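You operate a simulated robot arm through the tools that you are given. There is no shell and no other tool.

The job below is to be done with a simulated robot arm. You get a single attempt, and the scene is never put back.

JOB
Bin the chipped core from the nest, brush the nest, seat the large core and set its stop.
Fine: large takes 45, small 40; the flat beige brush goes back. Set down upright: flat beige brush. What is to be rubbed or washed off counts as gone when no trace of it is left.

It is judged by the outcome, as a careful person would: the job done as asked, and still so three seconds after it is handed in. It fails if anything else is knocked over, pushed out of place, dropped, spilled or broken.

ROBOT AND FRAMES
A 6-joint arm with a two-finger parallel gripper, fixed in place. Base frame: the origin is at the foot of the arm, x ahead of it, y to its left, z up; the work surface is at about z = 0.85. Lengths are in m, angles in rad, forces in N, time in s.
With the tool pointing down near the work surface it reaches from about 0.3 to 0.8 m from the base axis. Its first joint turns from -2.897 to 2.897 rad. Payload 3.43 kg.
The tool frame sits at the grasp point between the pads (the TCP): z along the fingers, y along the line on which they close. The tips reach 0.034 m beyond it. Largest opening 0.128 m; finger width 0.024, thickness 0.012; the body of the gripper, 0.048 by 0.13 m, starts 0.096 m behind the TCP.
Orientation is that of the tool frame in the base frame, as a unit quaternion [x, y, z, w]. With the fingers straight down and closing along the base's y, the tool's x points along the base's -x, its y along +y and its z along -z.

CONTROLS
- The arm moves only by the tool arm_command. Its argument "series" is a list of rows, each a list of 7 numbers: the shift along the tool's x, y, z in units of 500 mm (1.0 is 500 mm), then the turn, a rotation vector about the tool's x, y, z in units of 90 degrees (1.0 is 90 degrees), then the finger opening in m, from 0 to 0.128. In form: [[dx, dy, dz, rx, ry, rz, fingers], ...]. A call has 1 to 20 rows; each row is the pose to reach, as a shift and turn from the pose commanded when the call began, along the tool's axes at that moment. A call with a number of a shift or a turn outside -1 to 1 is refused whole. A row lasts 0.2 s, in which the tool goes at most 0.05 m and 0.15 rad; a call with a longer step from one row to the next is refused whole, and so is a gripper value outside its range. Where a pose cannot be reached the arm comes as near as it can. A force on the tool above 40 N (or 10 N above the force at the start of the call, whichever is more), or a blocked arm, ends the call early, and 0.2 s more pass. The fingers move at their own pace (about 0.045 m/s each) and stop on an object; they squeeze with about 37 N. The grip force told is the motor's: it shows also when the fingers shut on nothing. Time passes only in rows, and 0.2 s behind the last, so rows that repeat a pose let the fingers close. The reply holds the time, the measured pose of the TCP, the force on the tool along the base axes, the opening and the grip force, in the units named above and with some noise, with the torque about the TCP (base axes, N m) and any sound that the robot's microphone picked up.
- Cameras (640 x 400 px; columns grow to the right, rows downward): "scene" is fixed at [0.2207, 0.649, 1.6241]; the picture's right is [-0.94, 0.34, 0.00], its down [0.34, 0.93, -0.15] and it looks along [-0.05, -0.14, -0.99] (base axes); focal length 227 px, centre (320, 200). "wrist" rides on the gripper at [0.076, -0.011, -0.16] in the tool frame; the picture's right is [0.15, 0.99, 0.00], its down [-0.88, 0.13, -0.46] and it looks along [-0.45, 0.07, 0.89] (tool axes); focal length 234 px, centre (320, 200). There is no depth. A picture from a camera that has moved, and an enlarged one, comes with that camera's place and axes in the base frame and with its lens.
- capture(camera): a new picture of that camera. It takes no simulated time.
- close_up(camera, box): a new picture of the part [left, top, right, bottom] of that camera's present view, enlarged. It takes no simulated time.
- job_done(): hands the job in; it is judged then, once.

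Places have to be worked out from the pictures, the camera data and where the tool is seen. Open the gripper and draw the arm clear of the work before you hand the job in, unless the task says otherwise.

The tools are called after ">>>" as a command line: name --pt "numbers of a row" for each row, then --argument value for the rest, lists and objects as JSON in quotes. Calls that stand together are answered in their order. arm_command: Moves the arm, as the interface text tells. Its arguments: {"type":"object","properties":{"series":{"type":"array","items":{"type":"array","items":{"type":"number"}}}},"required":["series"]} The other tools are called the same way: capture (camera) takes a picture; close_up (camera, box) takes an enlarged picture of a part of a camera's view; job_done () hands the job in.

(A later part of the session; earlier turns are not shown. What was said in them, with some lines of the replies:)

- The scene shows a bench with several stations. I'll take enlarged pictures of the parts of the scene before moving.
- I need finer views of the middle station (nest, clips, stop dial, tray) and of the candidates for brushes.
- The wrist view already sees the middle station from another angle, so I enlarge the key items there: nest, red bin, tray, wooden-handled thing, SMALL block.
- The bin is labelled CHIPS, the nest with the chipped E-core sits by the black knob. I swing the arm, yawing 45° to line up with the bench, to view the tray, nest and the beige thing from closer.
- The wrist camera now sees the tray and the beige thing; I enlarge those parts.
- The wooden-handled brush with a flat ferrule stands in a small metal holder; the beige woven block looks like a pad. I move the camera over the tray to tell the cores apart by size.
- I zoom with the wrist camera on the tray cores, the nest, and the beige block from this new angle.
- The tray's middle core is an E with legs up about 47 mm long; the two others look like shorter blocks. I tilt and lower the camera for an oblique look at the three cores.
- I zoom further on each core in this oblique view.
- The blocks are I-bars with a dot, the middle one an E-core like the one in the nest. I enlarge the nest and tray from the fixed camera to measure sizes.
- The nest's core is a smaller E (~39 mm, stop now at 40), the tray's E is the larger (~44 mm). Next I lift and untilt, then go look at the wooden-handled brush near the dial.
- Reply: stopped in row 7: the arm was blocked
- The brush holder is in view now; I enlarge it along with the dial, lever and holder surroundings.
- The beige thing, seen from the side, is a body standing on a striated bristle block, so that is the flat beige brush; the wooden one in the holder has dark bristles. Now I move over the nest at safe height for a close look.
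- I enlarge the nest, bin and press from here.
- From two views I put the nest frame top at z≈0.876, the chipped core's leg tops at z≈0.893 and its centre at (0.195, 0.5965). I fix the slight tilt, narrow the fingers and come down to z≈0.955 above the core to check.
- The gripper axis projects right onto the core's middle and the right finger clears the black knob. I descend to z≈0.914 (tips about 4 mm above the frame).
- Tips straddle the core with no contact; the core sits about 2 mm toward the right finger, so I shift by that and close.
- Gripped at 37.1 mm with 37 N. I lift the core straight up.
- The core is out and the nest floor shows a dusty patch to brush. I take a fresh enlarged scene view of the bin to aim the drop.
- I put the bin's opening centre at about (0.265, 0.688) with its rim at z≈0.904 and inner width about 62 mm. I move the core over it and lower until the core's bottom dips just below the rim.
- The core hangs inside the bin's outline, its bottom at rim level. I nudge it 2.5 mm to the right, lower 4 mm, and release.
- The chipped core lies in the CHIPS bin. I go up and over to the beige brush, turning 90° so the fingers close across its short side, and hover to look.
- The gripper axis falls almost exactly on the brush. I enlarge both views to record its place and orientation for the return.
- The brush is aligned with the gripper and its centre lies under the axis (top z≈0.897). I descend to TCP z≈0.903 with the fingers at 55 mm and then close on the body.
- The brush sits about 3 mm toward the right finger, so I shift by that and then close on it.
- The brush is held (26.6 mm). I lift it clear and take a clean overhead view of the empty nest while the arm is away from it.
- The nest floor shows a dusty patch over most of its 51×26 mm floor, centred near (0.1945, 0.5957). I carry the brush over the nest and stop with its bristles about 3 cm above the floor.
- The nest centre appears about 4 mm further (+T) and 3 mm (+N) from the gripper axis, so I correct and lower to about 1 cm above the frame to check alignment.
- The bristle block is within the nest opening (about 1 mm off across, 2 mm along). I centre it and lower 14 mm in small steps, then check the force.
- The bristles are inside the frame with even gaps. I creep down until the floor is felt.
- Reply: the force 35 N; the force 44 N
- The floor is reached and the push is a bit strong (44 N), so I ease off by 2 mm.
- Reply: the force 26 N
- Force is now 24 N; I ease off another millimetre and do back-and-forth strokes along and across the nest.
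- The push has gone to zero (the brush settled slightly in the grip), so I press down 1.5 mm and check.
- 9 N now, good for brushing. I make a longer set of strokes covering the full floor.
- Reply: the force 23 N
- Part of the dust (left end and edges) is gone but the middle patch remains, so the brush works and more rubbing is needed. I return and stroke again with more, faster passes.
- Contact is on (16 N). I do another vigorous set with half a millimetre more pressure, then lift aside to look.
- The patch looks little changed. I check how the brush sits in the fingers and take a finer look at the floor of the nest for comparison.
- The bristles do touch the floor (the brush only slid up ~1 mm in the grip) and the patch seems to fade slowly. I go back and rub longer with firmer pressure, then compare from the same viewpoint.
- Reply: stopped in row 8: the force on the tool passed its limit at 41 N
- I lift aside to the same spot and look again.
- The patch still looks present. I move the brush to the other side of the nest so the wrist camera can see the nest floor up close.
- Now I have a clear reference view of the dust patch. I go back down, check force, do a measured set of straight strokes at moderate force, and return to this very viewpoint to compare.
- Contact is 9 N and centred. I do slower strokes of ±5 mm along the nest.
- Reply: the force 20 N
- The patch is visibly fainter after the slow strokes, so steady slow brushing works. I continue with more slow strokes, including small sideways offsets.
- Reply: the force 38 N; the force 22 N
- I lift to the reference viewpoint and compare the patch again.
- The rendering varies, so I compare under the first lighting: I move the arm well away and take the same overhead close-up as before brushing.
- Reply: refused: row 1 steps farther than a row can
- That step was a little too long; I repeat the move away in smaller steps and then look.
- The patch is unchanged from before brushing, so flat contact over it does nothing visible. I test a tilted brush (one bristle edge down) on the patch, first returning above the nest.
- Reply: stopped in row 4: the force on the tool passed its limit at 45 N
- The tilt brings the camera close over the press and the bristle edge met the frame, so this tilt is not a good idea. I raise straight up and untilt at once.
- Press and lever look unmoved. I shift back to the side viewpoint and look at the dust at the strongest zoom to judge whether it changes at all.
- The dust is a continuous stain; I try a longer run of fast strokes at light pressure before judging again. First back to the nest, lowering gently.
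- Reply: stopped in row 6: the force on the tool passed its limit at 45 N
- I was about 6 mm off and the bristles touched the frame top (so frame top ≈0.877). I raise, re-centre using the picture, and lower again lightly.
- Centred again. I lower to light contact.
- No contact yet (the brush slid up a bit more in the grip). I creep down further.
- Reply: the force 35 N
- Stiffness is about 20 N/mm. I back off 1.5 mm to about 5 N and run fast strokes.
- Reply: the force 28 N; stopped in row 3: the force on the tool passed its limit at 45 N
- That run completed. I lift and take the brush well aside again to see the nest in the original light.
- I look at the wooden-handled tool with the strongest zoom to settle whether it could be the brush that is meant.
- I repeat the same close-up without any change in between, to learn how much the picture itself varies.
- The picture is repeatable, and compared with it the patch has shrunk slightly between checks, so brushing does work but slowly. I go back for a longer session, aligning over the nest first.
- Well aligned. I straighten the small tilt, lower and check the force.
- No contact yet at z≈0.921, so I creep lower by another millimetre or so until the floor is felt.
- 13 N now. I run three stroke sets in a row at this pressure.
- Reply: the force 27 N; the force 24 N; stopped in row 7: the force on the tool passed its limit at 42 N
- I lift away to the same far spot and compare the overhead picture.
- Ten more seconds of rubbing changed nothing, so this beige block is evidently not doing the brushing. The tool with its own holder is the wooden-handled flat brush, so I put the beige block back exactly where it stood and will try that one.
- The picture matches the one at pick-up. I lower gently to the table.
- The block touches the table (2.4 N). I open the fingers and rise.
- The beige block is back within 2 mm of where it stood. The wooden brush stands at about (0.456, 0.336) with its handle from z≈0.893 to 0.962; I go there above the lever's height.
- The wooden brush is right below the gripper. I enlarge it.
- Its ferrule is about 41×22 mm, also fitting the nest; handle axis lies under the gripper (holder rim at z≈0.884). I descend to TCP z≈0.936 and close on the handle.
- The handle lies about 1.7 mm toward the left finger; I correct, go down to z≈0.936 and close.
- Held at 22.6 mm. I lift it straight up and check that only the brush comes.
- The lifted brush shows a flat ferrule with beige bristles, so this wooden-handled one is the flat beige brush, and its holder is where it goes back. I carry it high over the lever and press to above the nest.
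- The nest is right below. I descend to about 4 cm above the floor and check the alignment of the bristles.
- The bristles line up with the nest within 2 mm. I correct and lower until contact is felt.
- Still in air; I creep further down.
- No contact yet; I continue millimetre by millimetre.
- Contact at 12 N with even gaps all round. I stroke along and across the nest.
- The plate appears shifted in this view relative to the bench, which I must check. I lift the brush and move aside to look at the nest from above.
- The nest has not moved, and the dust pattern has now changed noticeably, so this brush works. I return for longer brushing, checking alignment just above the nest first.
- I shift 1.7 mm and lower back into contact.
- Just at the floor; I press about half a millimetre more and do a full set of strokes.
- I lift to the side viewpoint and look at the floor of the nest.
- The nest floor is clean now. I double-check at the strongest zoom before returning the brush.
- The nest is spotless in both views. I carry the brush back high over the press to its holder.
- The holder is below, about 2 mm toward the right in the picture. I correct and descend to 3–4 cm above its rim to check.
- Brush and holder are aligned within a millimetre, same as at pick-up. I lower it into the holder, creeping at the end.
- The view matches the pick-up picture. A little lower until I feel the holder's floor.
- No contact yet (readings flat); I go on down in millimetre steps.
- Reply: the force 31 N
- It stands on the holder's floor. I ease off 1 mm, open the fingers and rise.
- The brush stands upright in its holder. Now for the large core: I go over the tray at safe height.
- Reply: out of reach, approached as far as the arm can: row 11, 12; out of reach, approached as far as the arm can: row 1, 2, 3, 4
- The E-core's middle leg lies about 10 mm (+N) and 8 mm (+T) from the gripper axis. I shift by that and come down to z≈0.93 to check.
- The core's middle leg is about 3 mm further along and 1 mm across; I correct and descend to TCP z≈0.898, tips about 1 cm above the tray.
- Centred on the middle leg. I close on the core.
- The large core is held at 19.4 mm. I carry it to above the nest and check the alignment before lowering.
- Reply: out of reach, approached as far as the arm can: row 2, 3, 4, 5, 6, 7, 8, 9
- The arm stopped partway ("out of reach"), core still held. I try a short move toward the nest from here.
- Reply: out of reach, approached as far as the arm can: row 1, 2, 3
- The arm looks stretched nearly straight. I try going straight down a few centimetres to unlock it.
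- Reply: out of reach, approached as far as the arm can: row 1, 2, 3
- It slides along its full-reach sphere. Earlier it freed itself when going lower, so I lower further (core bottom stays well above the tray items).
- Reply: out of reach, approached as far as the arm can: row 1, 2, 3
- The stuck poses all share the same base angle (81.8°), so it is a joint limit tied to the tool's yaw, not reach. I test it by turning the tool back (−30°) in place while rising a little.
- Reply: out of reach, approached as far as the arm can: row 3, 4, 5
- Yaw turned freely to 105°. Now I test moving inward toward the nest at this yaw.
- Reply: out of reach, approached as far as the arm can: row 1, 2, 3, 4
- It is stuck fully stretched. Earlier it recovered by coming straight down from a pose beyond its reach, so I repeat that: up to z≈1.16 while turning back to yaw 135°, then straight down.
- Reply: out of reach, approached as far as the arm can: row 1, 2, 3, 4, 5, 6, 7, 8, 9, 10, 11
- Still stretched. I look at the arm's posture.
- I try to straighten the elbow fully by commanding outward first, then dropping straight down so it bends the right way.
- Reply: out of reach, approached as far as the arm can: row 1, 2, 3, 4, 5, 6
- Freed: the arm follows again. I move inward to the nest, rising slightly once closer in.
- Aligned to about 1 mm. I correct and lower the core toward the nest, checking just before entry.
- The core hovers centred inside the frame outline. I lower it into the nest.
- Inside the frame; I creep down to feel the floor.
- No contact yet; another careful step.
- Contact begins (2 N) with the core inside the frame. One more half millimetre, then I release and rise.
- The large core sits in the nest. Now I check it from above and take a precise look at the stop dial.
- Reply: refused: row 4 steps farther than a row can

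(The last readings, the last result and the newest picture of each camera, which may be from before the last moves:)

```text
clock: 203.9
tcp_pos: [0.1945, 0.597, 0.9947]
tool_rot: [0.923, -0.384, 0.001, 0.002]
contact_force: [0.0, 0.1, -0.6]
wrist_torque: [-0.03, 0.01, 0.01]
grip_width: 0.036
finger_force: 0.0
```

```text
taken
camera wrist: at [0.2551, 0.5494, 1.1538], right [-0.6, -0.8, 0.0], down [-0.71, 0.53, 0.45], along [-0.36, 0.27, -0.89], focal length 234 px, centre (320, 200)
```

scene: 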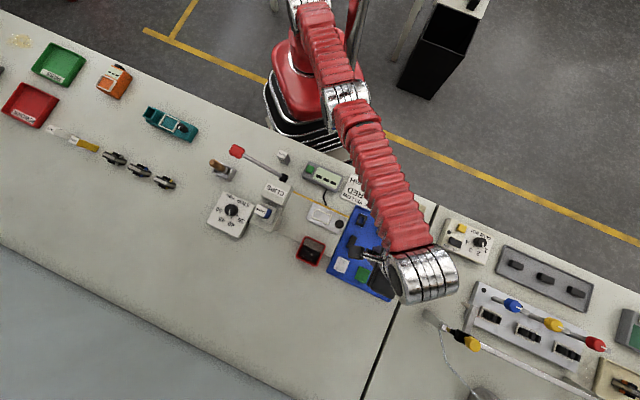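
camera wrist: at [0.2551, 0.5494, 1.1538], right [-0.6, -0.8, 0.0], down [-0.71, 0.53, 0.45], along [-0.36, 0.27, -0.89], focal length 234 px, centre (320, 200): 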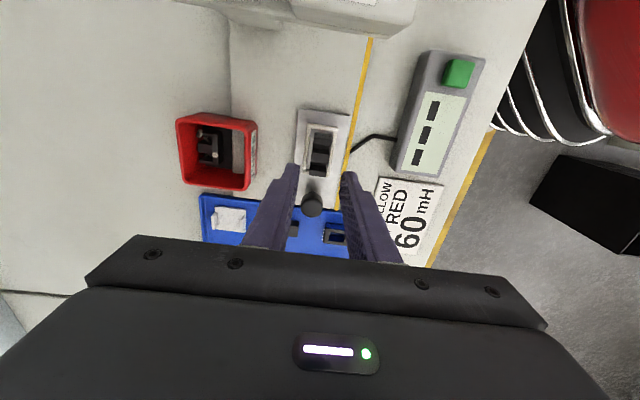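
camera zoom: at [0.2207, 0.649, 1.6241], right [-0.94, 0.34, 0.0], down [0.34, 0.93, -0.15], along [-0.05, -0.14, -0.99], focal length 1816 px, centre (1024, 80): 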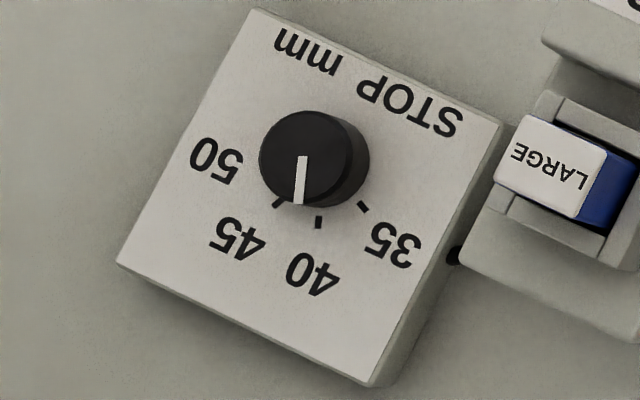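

The dial's pointer is at 40 and the ticks are 45° apart, so the knob has to turn 45° clockwise (seen from above) to reach 45. I go up and over to the dial.

>>> arm_command --pt "0 0 -0.09 0 0 0 0.05" --pt "0 0 -0.18 0 0 0 0.06" --pt "0 0 -0.27 0 0 0 0.07" --pt "0.078 -0.0298 -0.27 0 0 0 0.07" --pt "0.156 -0.0596 -0.27 0 0 0 0.07" --pt "0.234 -0.0894 -0.27 0 0 0 0.07" --pt "0.312 -0.1192 -0.27 0 0 0 0.07" --pt "0.39 -0.149 -0.27 0 0 0 0.07" --pt "0.468 -0.1788 -0.27 0 0 0 0.07" --pt "0.546 -0.2086 -0.27 0 0 0 0.07" --pt "0.546 -0.2086 -0.27 0 0 0 0.07"

>>> capture --camera "wrist"

>>> capture --camera "scene"

>>> close_up --camera "scene" --box '[306, 204, 346, 229]'

```text
clock: 206.3
tcp_pos: [0.4642, 0.4771, 1.1298]
tool_rot: [0.924, -0.383, 0.001, 0.001]
contact_force: [-0.6, 0.3, 0.0]
wrist_torque: [-0.01, 0.0, -0.01]
grip_width: 0.0701
finger_force: 0.0
```

```text
taken
camera wrist: at [0.524, 0.43, 1.289], right [-0.6, -0.8, 0.0], down [-0.71, 0.53, 0.45], along [-0.36, 0.27, -0.89], focal length 234 px, centre (320, 200)
```

wrist: 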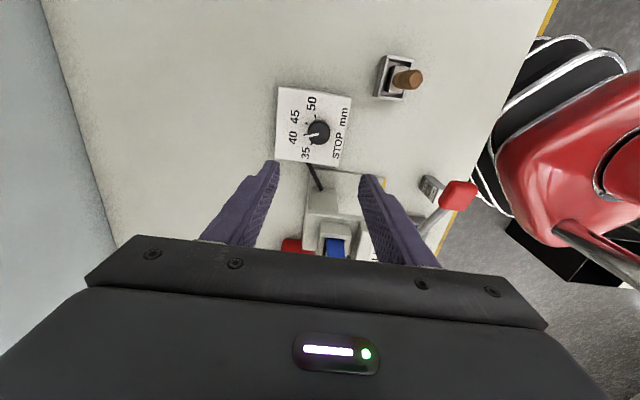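

```text
taken
```

scene: 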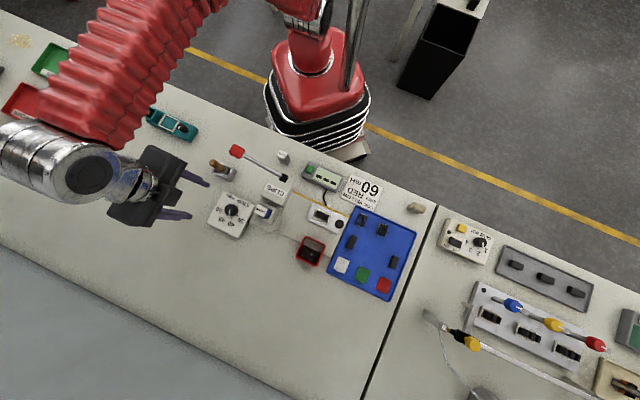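

```text
16.00 times, centred on (326, 216) of scene
camera zoom: at [0.2207, 0.649, 1.6241], right [-0.94, 0.34, 0.0], down [0.34, 0.93, -0.15], along [-0.05, -0.14, -0.99], focal length 3632 px, centre (224, -64)
```

zoom: 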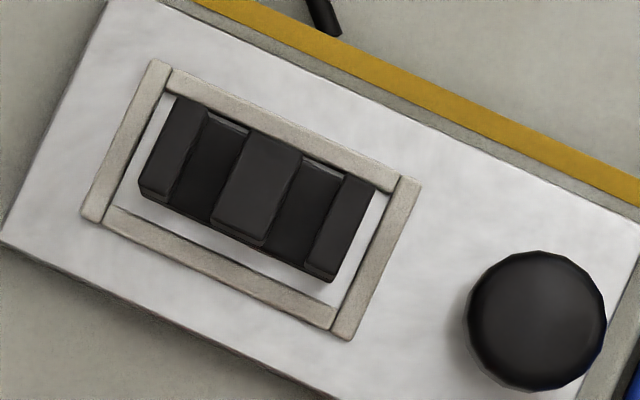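

The large core sits flat inside the nest frame. The arm now comes in from the side away from the lever, and the knob lies right under the gripper; I zoom in to refine.

>>> close_up --camera "wrist" --box '[265, 75, 375, 175]'

>>> close_up --camera "scene" --box '[150, 140, 310, 240]'

```text
4.00 times, centred on (320, 125) of wrist
camera zoom: at [0.524, 0.43, 1.289], right [-0.6, -0.8, 0.0], down [-0.71, 0.53, 0.45], along [-0.36, 0.27, -0.89], focal length 937 px, centre (320, 500)
```

zoom: 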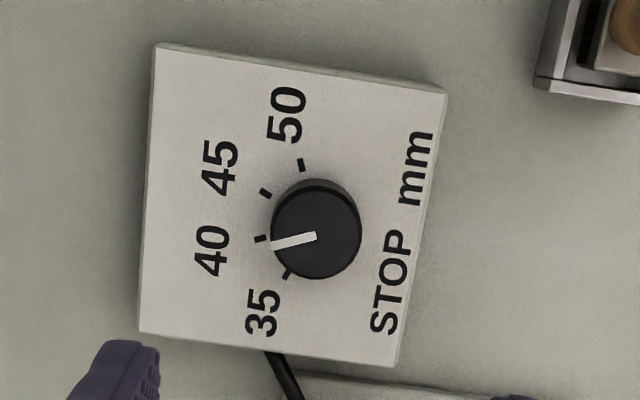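

```text
4.00 times, centred on (230, 190) of scene
camera zoom: at [0.2207, 0.649, 1.6241], right [-0.94, 0.34, 0.0], down [0.34, 0.93, -0.15], along [-0.05, -0.14, -0.99], focal length 908 px, centre (680, 240)
```

zoom: 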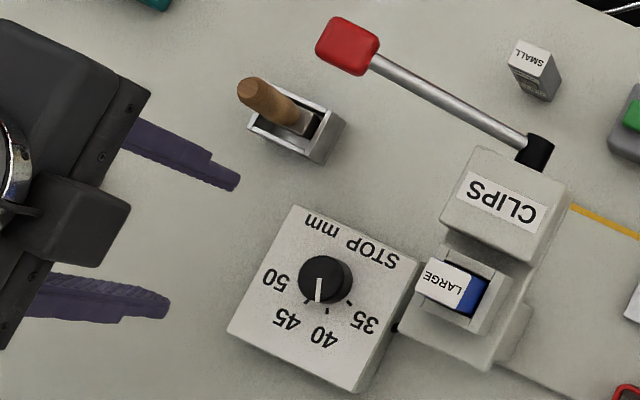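

The knob (Ø≈35 mm) is nearly under the axis; I correct by 1–2 mm and descend to z≈1.0 to check again.

>>> arm_command --pt "-0.003 -0.0016 0.08 0 0 0 0.07" --pt "-0.003 -0.0016 0.16 0 0 0 0.065" --pt "-0.003 -0.0016 0.24 0 0 0 0.06" --pt "-0.003 -0.0016 0.3 0 0 0 0.056" --pt "-0.003 -0.0016 0.3 0 0 0 0.056"

>>> close_up --camera "wrist" --box '[256, 95, 384, 195]'

>>> close_up --camera "scene" --box '[150, 140, 310, 240]'

```text
clock: 207.5
tcp_pos: [0.4579, 0.482, 0.9827]
tool_rot: [0.924, -0.383, 0.001, 0.001]
contact_force: [0.3, 0.8, -0.7]
wrist_torque: [-0.02, 0.0, -0.02]
grip_width: 0.0562
finger_force: 0.0
```

```text
4.00 times, centred on (320, 145) of wrist
camera zoom: at [0.5187, 0.4343, 1.1414], right [-0.6, -0.8, 0.0], down [-0.71, 0.53, 0.45], along [-0.36, 0.27, -0.89], focal length 937 px, centre (320, 420)
```

zoom: 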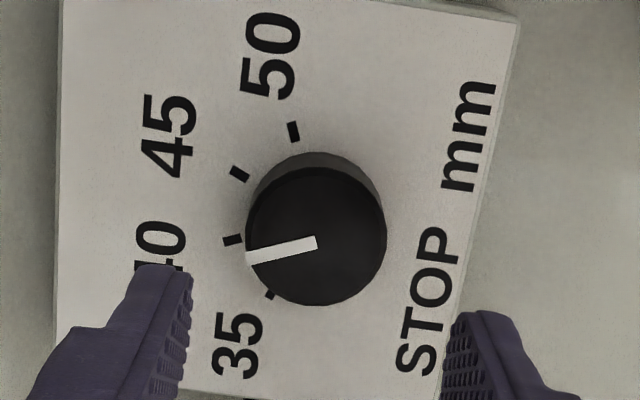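

```text
4.00 times, centred on (230, 190) of scene
camera zoom: at [0.2207, 0.649, 1.6241], right [-0.94, 0.34, 0.0], down [0.34, 0.93, -0.15], along [-0.05, -0.14, -0.99], focal length 908 px, centre (680, 240)
```

zoom: 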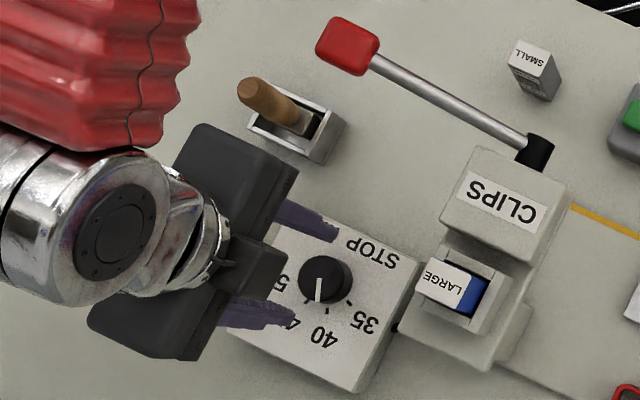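

The knob is actually about 7 mm to −T and 2 mm to +N from the axis (knob top z≈0.90, plate ≈0.881). I shift and check again.

>>> arm_command --pt "0.0138 -0.0034 0 0 0 0 0.056" --pt "0.0138 -0.0034 0.03 0 0 0 0.056" --pt "0.0138 -0.0034 0.06 0 0 0 0.056" --pt "0.0138 -0.0034 0.06 0 0 0 0.056"

>>> close_up --camera "wrist" --box '[256, 110, 384, 210]'

```text
clock: 208.5
tcp_pos: [0.4656, 0.4763, 0.9499]
tool_rot: [0.924, -0.383, 0.001, 0.001]
contact_force: [-0.2, 0.4, 0.4]
wrist_torque: [-0.04, 0.0, -0.03]
grip_width: 0.0561
finger_force: 0.0
```

```text
4.00 times, centred on (320, 160) of wrist
camera zoom: at [0.5257, 0.4295, 1.1098], right [-0.6, -0.8, 0.0], down [-0.71, 0.53, 0.45], along [-0.36, 0.27, -0.89], focal length 937 px, centre (320, 360)
```

zoom: 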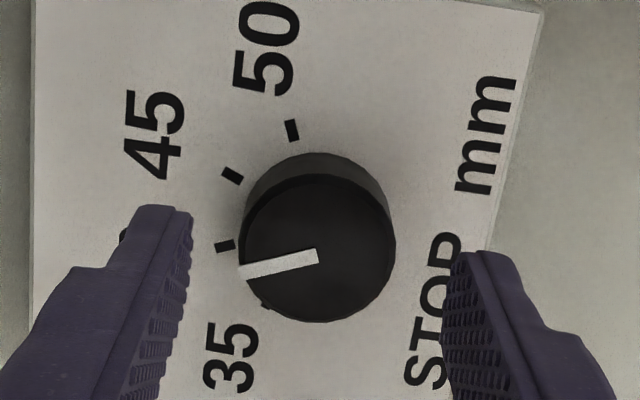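

Centred now. I descend around the knob to TCP z≈0.921 and close on it.

>>> arm_command --pt "-0.002 0 0.02 0 0 0 0.056" --pt "-0.002 0 0.04 0 0 0 0.056" --pt "-0.002 0 0.056 0 0 0 0.056" --pt "-0.002 0 0.056 0 0 0 0.056"

>>> close_up --camera "wrist" --box '[256, 110, 384, 210]'

>>> close_up --camera "scene" --box '[150, 140, 310, 240]'

```text
clock: 209.5
tcp_pos: [0.4655, 0.4759, 0.9238]
tool_rot: [0.923, -0.384, 0.002, 0.001]
contact_force: [-0.1, 1.0, -0.5]
wrist_torque: [0.04, -0.03, 0.02]
grip_width: 0.0565
finger_force: 0.0
```

```text
4.00 times, centred on (320, 160) of wrist
camera zoom: at [0.5249, 0.4303, 1.0816], right [-0.6, -0.8, 0.0], down [-0.71, 0.53, 0.45], along [-0.36, 0.27, -0.89], focal length 937 px, centre (320, 360)
```

zoom: 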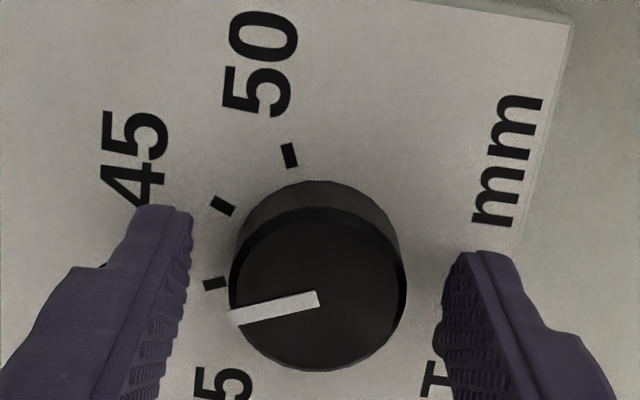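

```text
4.00 times, centred on (230, 190) of scene
camera zoom: at [0.2207, 0.649, 1.6241], right [-0.94, 0.34, 0.0], down [0.34, 0.93, -0.15], along [-0.05, -0.14, -0.99], focal length 908 px, centre (680, 240)
```

zoom: 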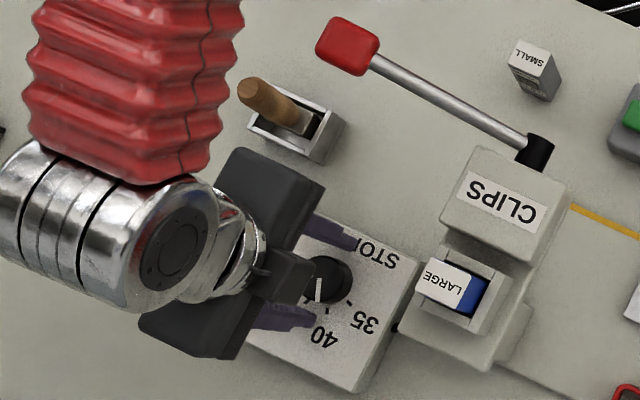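

Well centred. I close on the knob.

>>> arm_command --pt "0 0 0 0 0 0 0.045" --pt "0 0 0 0 0 0 0.025" --pt "0 0 0 0 0 0 0.025" --pt "0 0 0 0 0 0 0.025"

```text
clock: 210.5
tcp_pos: [0.4642, 0.4777, 0.9223]
tool_rot: [0.923, -0.384, 0.001, 0.001]
contact_force: [4.0, 3.9, -2.1]
wrist_torque: [0.17, -0.21, 0.03]
grip_width: 0.0369
finger_force: 45.0
```

The knob is gripped (36.9 mm). I turn the tool 45° clockwise in small steps.

>>> arm_command --pt "0 0 0 0 0 0.0625 0.025" --pt "0 0 0 0 0 0.125 0.025" --pt "0 0 0 0 0 0.1875 0.025" --pt "0 0 0 0 0 0.25 0.025" --pt "0 0 0 0 0 0.3125 0.025" --pt "0 0 0 0 0 0.375 0.025" --pt "0 0 0 0 0 0.4375 0.025" --pt "0 0 0 0 0 0.5 0.025" --pt "0 0 0 0 0 0.5 0.025" --pt "0 0 0 0 0 0.5 0.025"

>>> capture --camera "wrist"

>>> close_up --camera "wrist" --box '[256, 110, 384, 210]'

>>> close_up --camera "scene" --box '[208, 190, 256, 240]'

```text
clock: 212.7
tcp_pos: [0.4636, 0.4764, 0.9233]
tool_rot: [0.707, -0.707, 0.001, 0.001]
contact_force: [-18.0, 10.7, 7.3]
wrist_torque: [1.38, 0.93, 0.0]
grip_width: 0.0368
finger_force: 44.6
```

```text
taken
camera wrist: at [0.4744, 0.4002, 1.0818], right [-0.99, -0.15, 0.0], down [-0.13, 0.88, 0.45], along [-0.07, 0.45, -0.89], focal length 234 px, centre (320, 200)
```

wrist: 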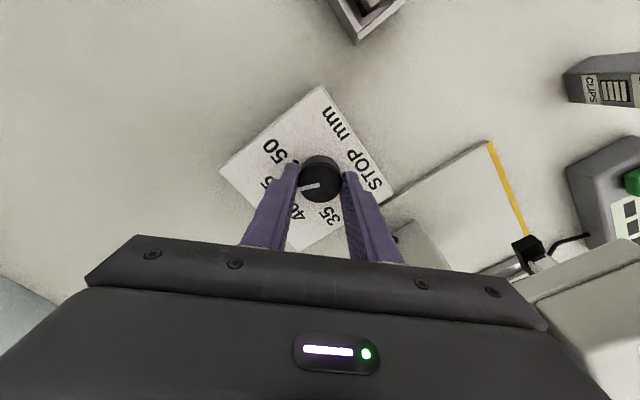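

```text
4.00 times, centred on (320, 160) of wrist
camera zoom: at [0.4744, 0.4002, 1.0818], right [-0.99, -0.15, 0.0], down [-0.13, 0.88, 0.45], along [-0.07, 0.45, -0.89], focal length 937 px, centre (320, 360)
```

zoom: 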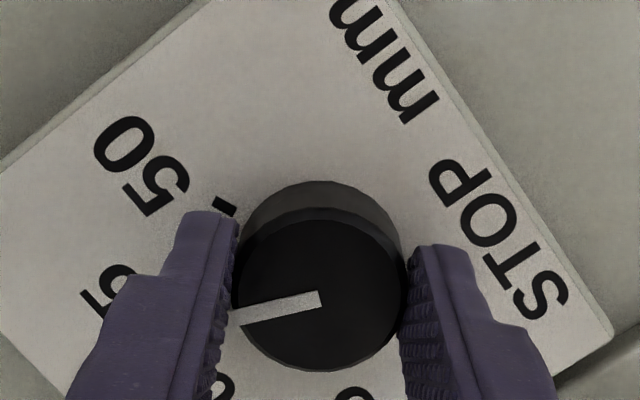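

```text
8.00 times, centred on (232, 215) of scene
camera zoom: at [0.2207, 0.649, 1.6241], right [-0.94, 0.34, 0.0], down [0.34, 0.93, -0.15], along [-0.05, -0.14, -0.99], focal length 1816 px, centre (1024, 80)
```

zoom: 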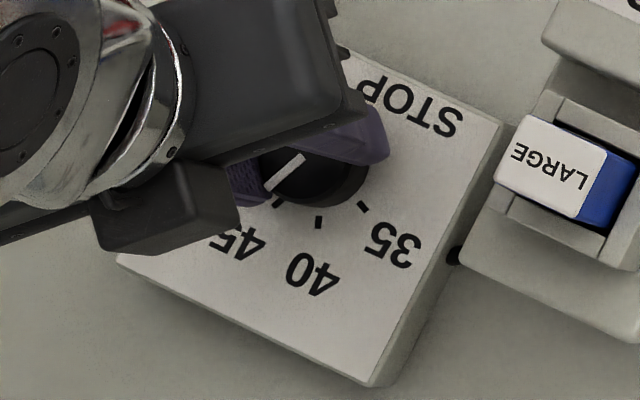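

The pointer turned with the gripper by 44.8° and now points at the 45 tick. I release the knob, rise, and check.

>>> arm_command --pt "0 0 0 0 0 0 0.04" --pt "0 0 0 0 0 0 0.052" --pt "0 0 0 0 0 0 0.056" --pt "0 0 0 0 0 0 0.056" --pt "0 0 -0.04 0 0 0 0.056" --pt "0 0 -0.1 0 0 0 0.056" --pt "0 0 -0.18 0 0 0 0.056" --pt "0 0 -0.26 0 0 0 0.056" --pt "0 0 -0.34 0 0 0 0.056" --pt "0 0 -0.4 0 0 0 0.056" --pt "0 0 -0.4 0 0 0 0.056"

>>> capture --camera "wrist"

>>> close_up --camera "wrist" --box '[265, 75, 375, 175]'

>>> close_up --camera "scene" --box '[208, 190, 256, 240]'

```text
clock: 215.1
tcp_pos: [0.4643, 0.4774, 1.1223]
tool_rot: [-0.707, 0.708, -0.002, -0.001]
contact_force: [0.5, 0.4, 0.3]
wrist_torque: [-0.02, -0.01, 0.0]
grip_width: 0.0564
finger_force: 0.0
```

```text
taken
camera wrist: at [0.4753, 0.4, 1.2809], right [-0.99, -0.15, 0.0], down [-0.13, 0.88, 0.45], along [-0.07, 0.45, -0.89], focal length 234 px, centre (320, 200)
```

wrist: 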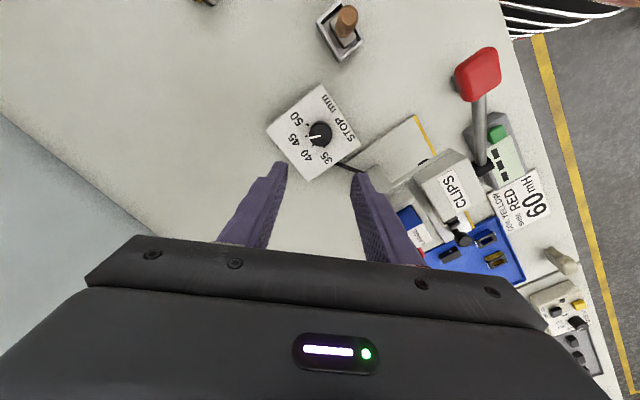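

```text
4.00 times, centred on (320, 125) of wrist
camera zoom: at [0.4753, 0.4, 1.2809], right [-0.99, -0.15, 0.0], down [-0.13, 0.88, 0.45], along [-0.07, 0.45, -0.89], focal length 937 px, centre (320, 500)
```

zoom: 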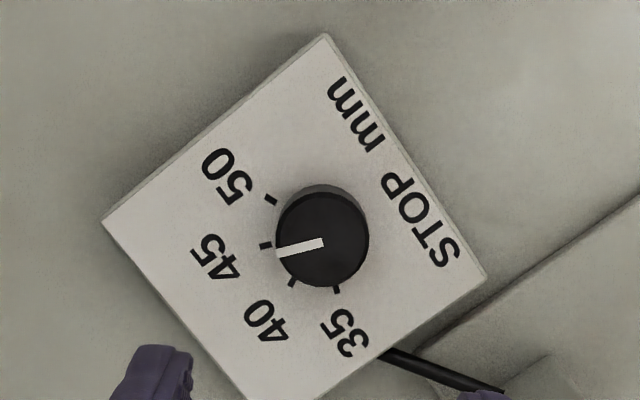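

```text
8.00 times, centred on (232, 215) of scene
camera zoom: at [0.2207, 0.649, 1.6241], right [-0.94, 0.34, 0.0], down [0.34, 0.93, -0.15], along [-0.05, -0.14, -0.99], focal length 1816 px, centre (1024, 80)
```

zoom: 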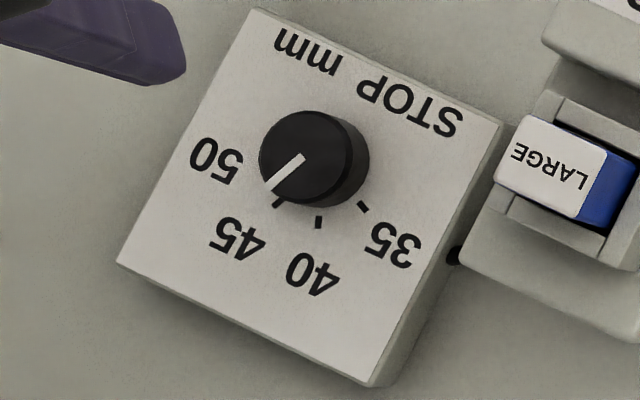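

The dial pointer is at 45. I draw the arm back, up and clear of the lever, toward its starting place, opening the gripper, and then check the whole scene.

>>> arm_command --pt "0.04 0.04 -0.07 0 0 0 0.07" --pt "0.08 0.08 -0.14 0 0 0 0.08" --pt "0.12 0.12 -0.21 0 0 0 0.1" --pt "0.1553 0.1933 -0.2253 0 0 0 0.12" --pt "0.1907 0.2667 -0.2407 0 0 0 0.128" --pt "0.226 0.34 -0.256 0 0 0 0.128" --pt "0.226 0.34 -0.256 0 0 0 0.128" --pt "0.226 0.34 -0.256 0 0 0 0.128"

>>> capture --camera "scene"

>>> close_up --camera "scene" --box '[306, 204, 346, 229]'

>>> close_up --camera "scene" --box '[190, 130, 430, 280]'

>>> close_up --camera "scene" --box '[284, 228, 332, 276]'

```text
clock: 216.9
tcp_pos: [0.2951, 0.3641, 1.2511]
tool_rot: [-0.707, 0.707, -0.003, -0.001]
contact_force: [0.1, 0.4, -0.3]
wrist_torque: [-0.01, 0.01, 0.03]
grip_width: 0.1281
finger_force: 0.2
```

```text
taken
```

scene: 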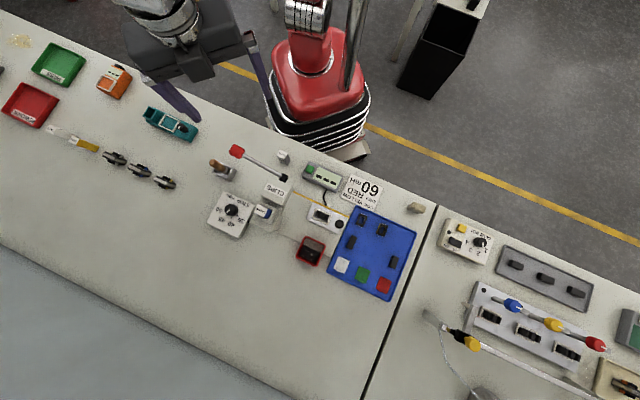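

```text
16.00 times, centred on (326, 216) of scene
camera zoom: at [0.2207, 0.649, 1.6241], right [-0.94, 0.34, 0.0], down [0.34, 0.93, -0.15], along [-0.05, -0.14, -0.99], focal length 3632 px, centre (224, -64)
```

zoom: 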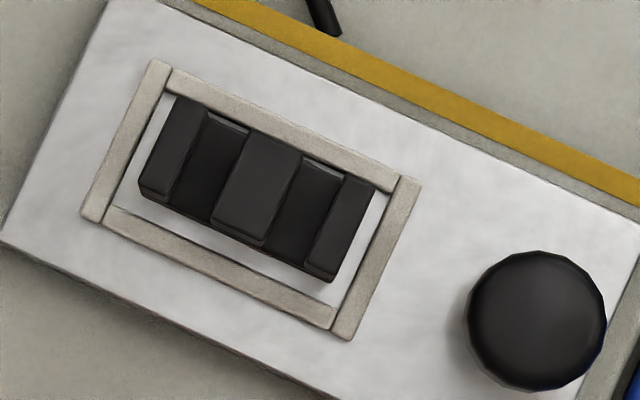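

```text
2.67 times, centred on (310, 205) of scene
camera zoom: at [0.2207, 0.649, 1.6241], right [-0.94, 0.34, 0.0], down [0.34, 0.93, -0.15], along [-0.05, -0.14, -0.99], focal length 605 px, centre (347, 187)
```

zoom: 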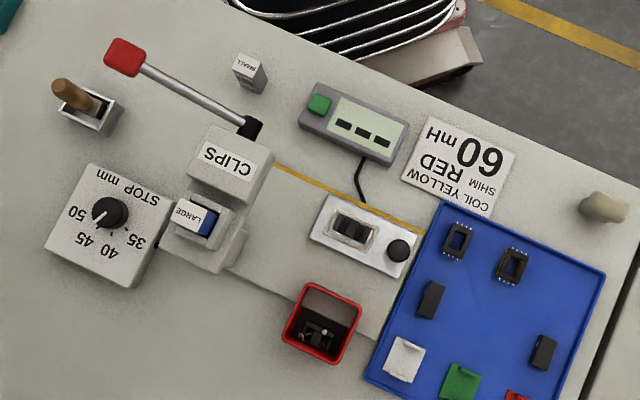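

```text
8.33 times, centred on (308, 252) of scene
camera zoom: at [0.2207, 0.649, 1.6241], right [-0.94, 0.34, 0.0], down [0.34, 0.93, -0.15], along [-0.05, -0.14, -0.99], focal length 1892 px, centre (420, -233)
```

zoom: 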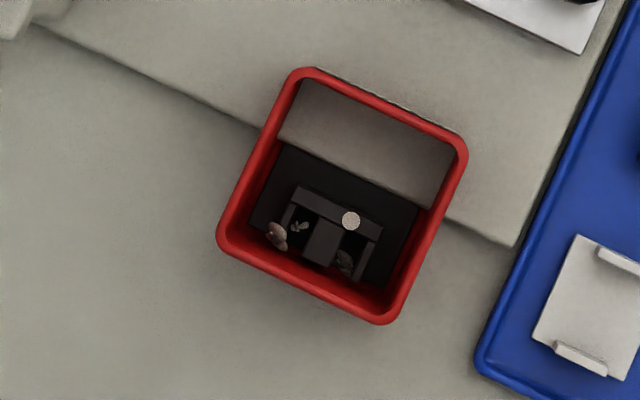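

Everything is in place: chipped core in the CHIPS bin, nest clean with the large core seated flat, dial at 45, flat beige brush upright in its holder, and the arm clear with the gripper open. I hand the job in.

>>> job_done

```text
The job is handed in.
```

I finished the job and handed it in; I don't have the judge's result. Checked in the last camera views:

- **Chipped core:** it lies in the CHIPS bin.
- **Nest:** brushed clean, with no trace of dust in either camera view before I seated the new core.
- **Large core:** it sits flat inside the nest frame, legs up, about 1–2 mm off centre across the nest. I took the E-shaped core in the tray as the large one. It is about 44 mm long, against about 37 mm for the chipped one.
- **Stop dial:** turned from 40 to 45. The pointer lines up with the 45 tick.
- **Flat beige brush:** back upright in its metal holder. It is the wooden-handled one; its bristles turned out to be beige.

**Wrong tool first:** I first took the beige block by the tray's edge for the brush. I rubbed the nest with it for a while, and it did nothing. I put it back upright, within about 2 mm of where it stood.

**Contacts:** during that rubbing, the block pressed on the nest frame twice, at up to 45 N. One of those times the wrist camera was close above the clip press. The press and nest look unmoved in the pictures.

The arm is back near its start, clear of the work, with the gripper open.
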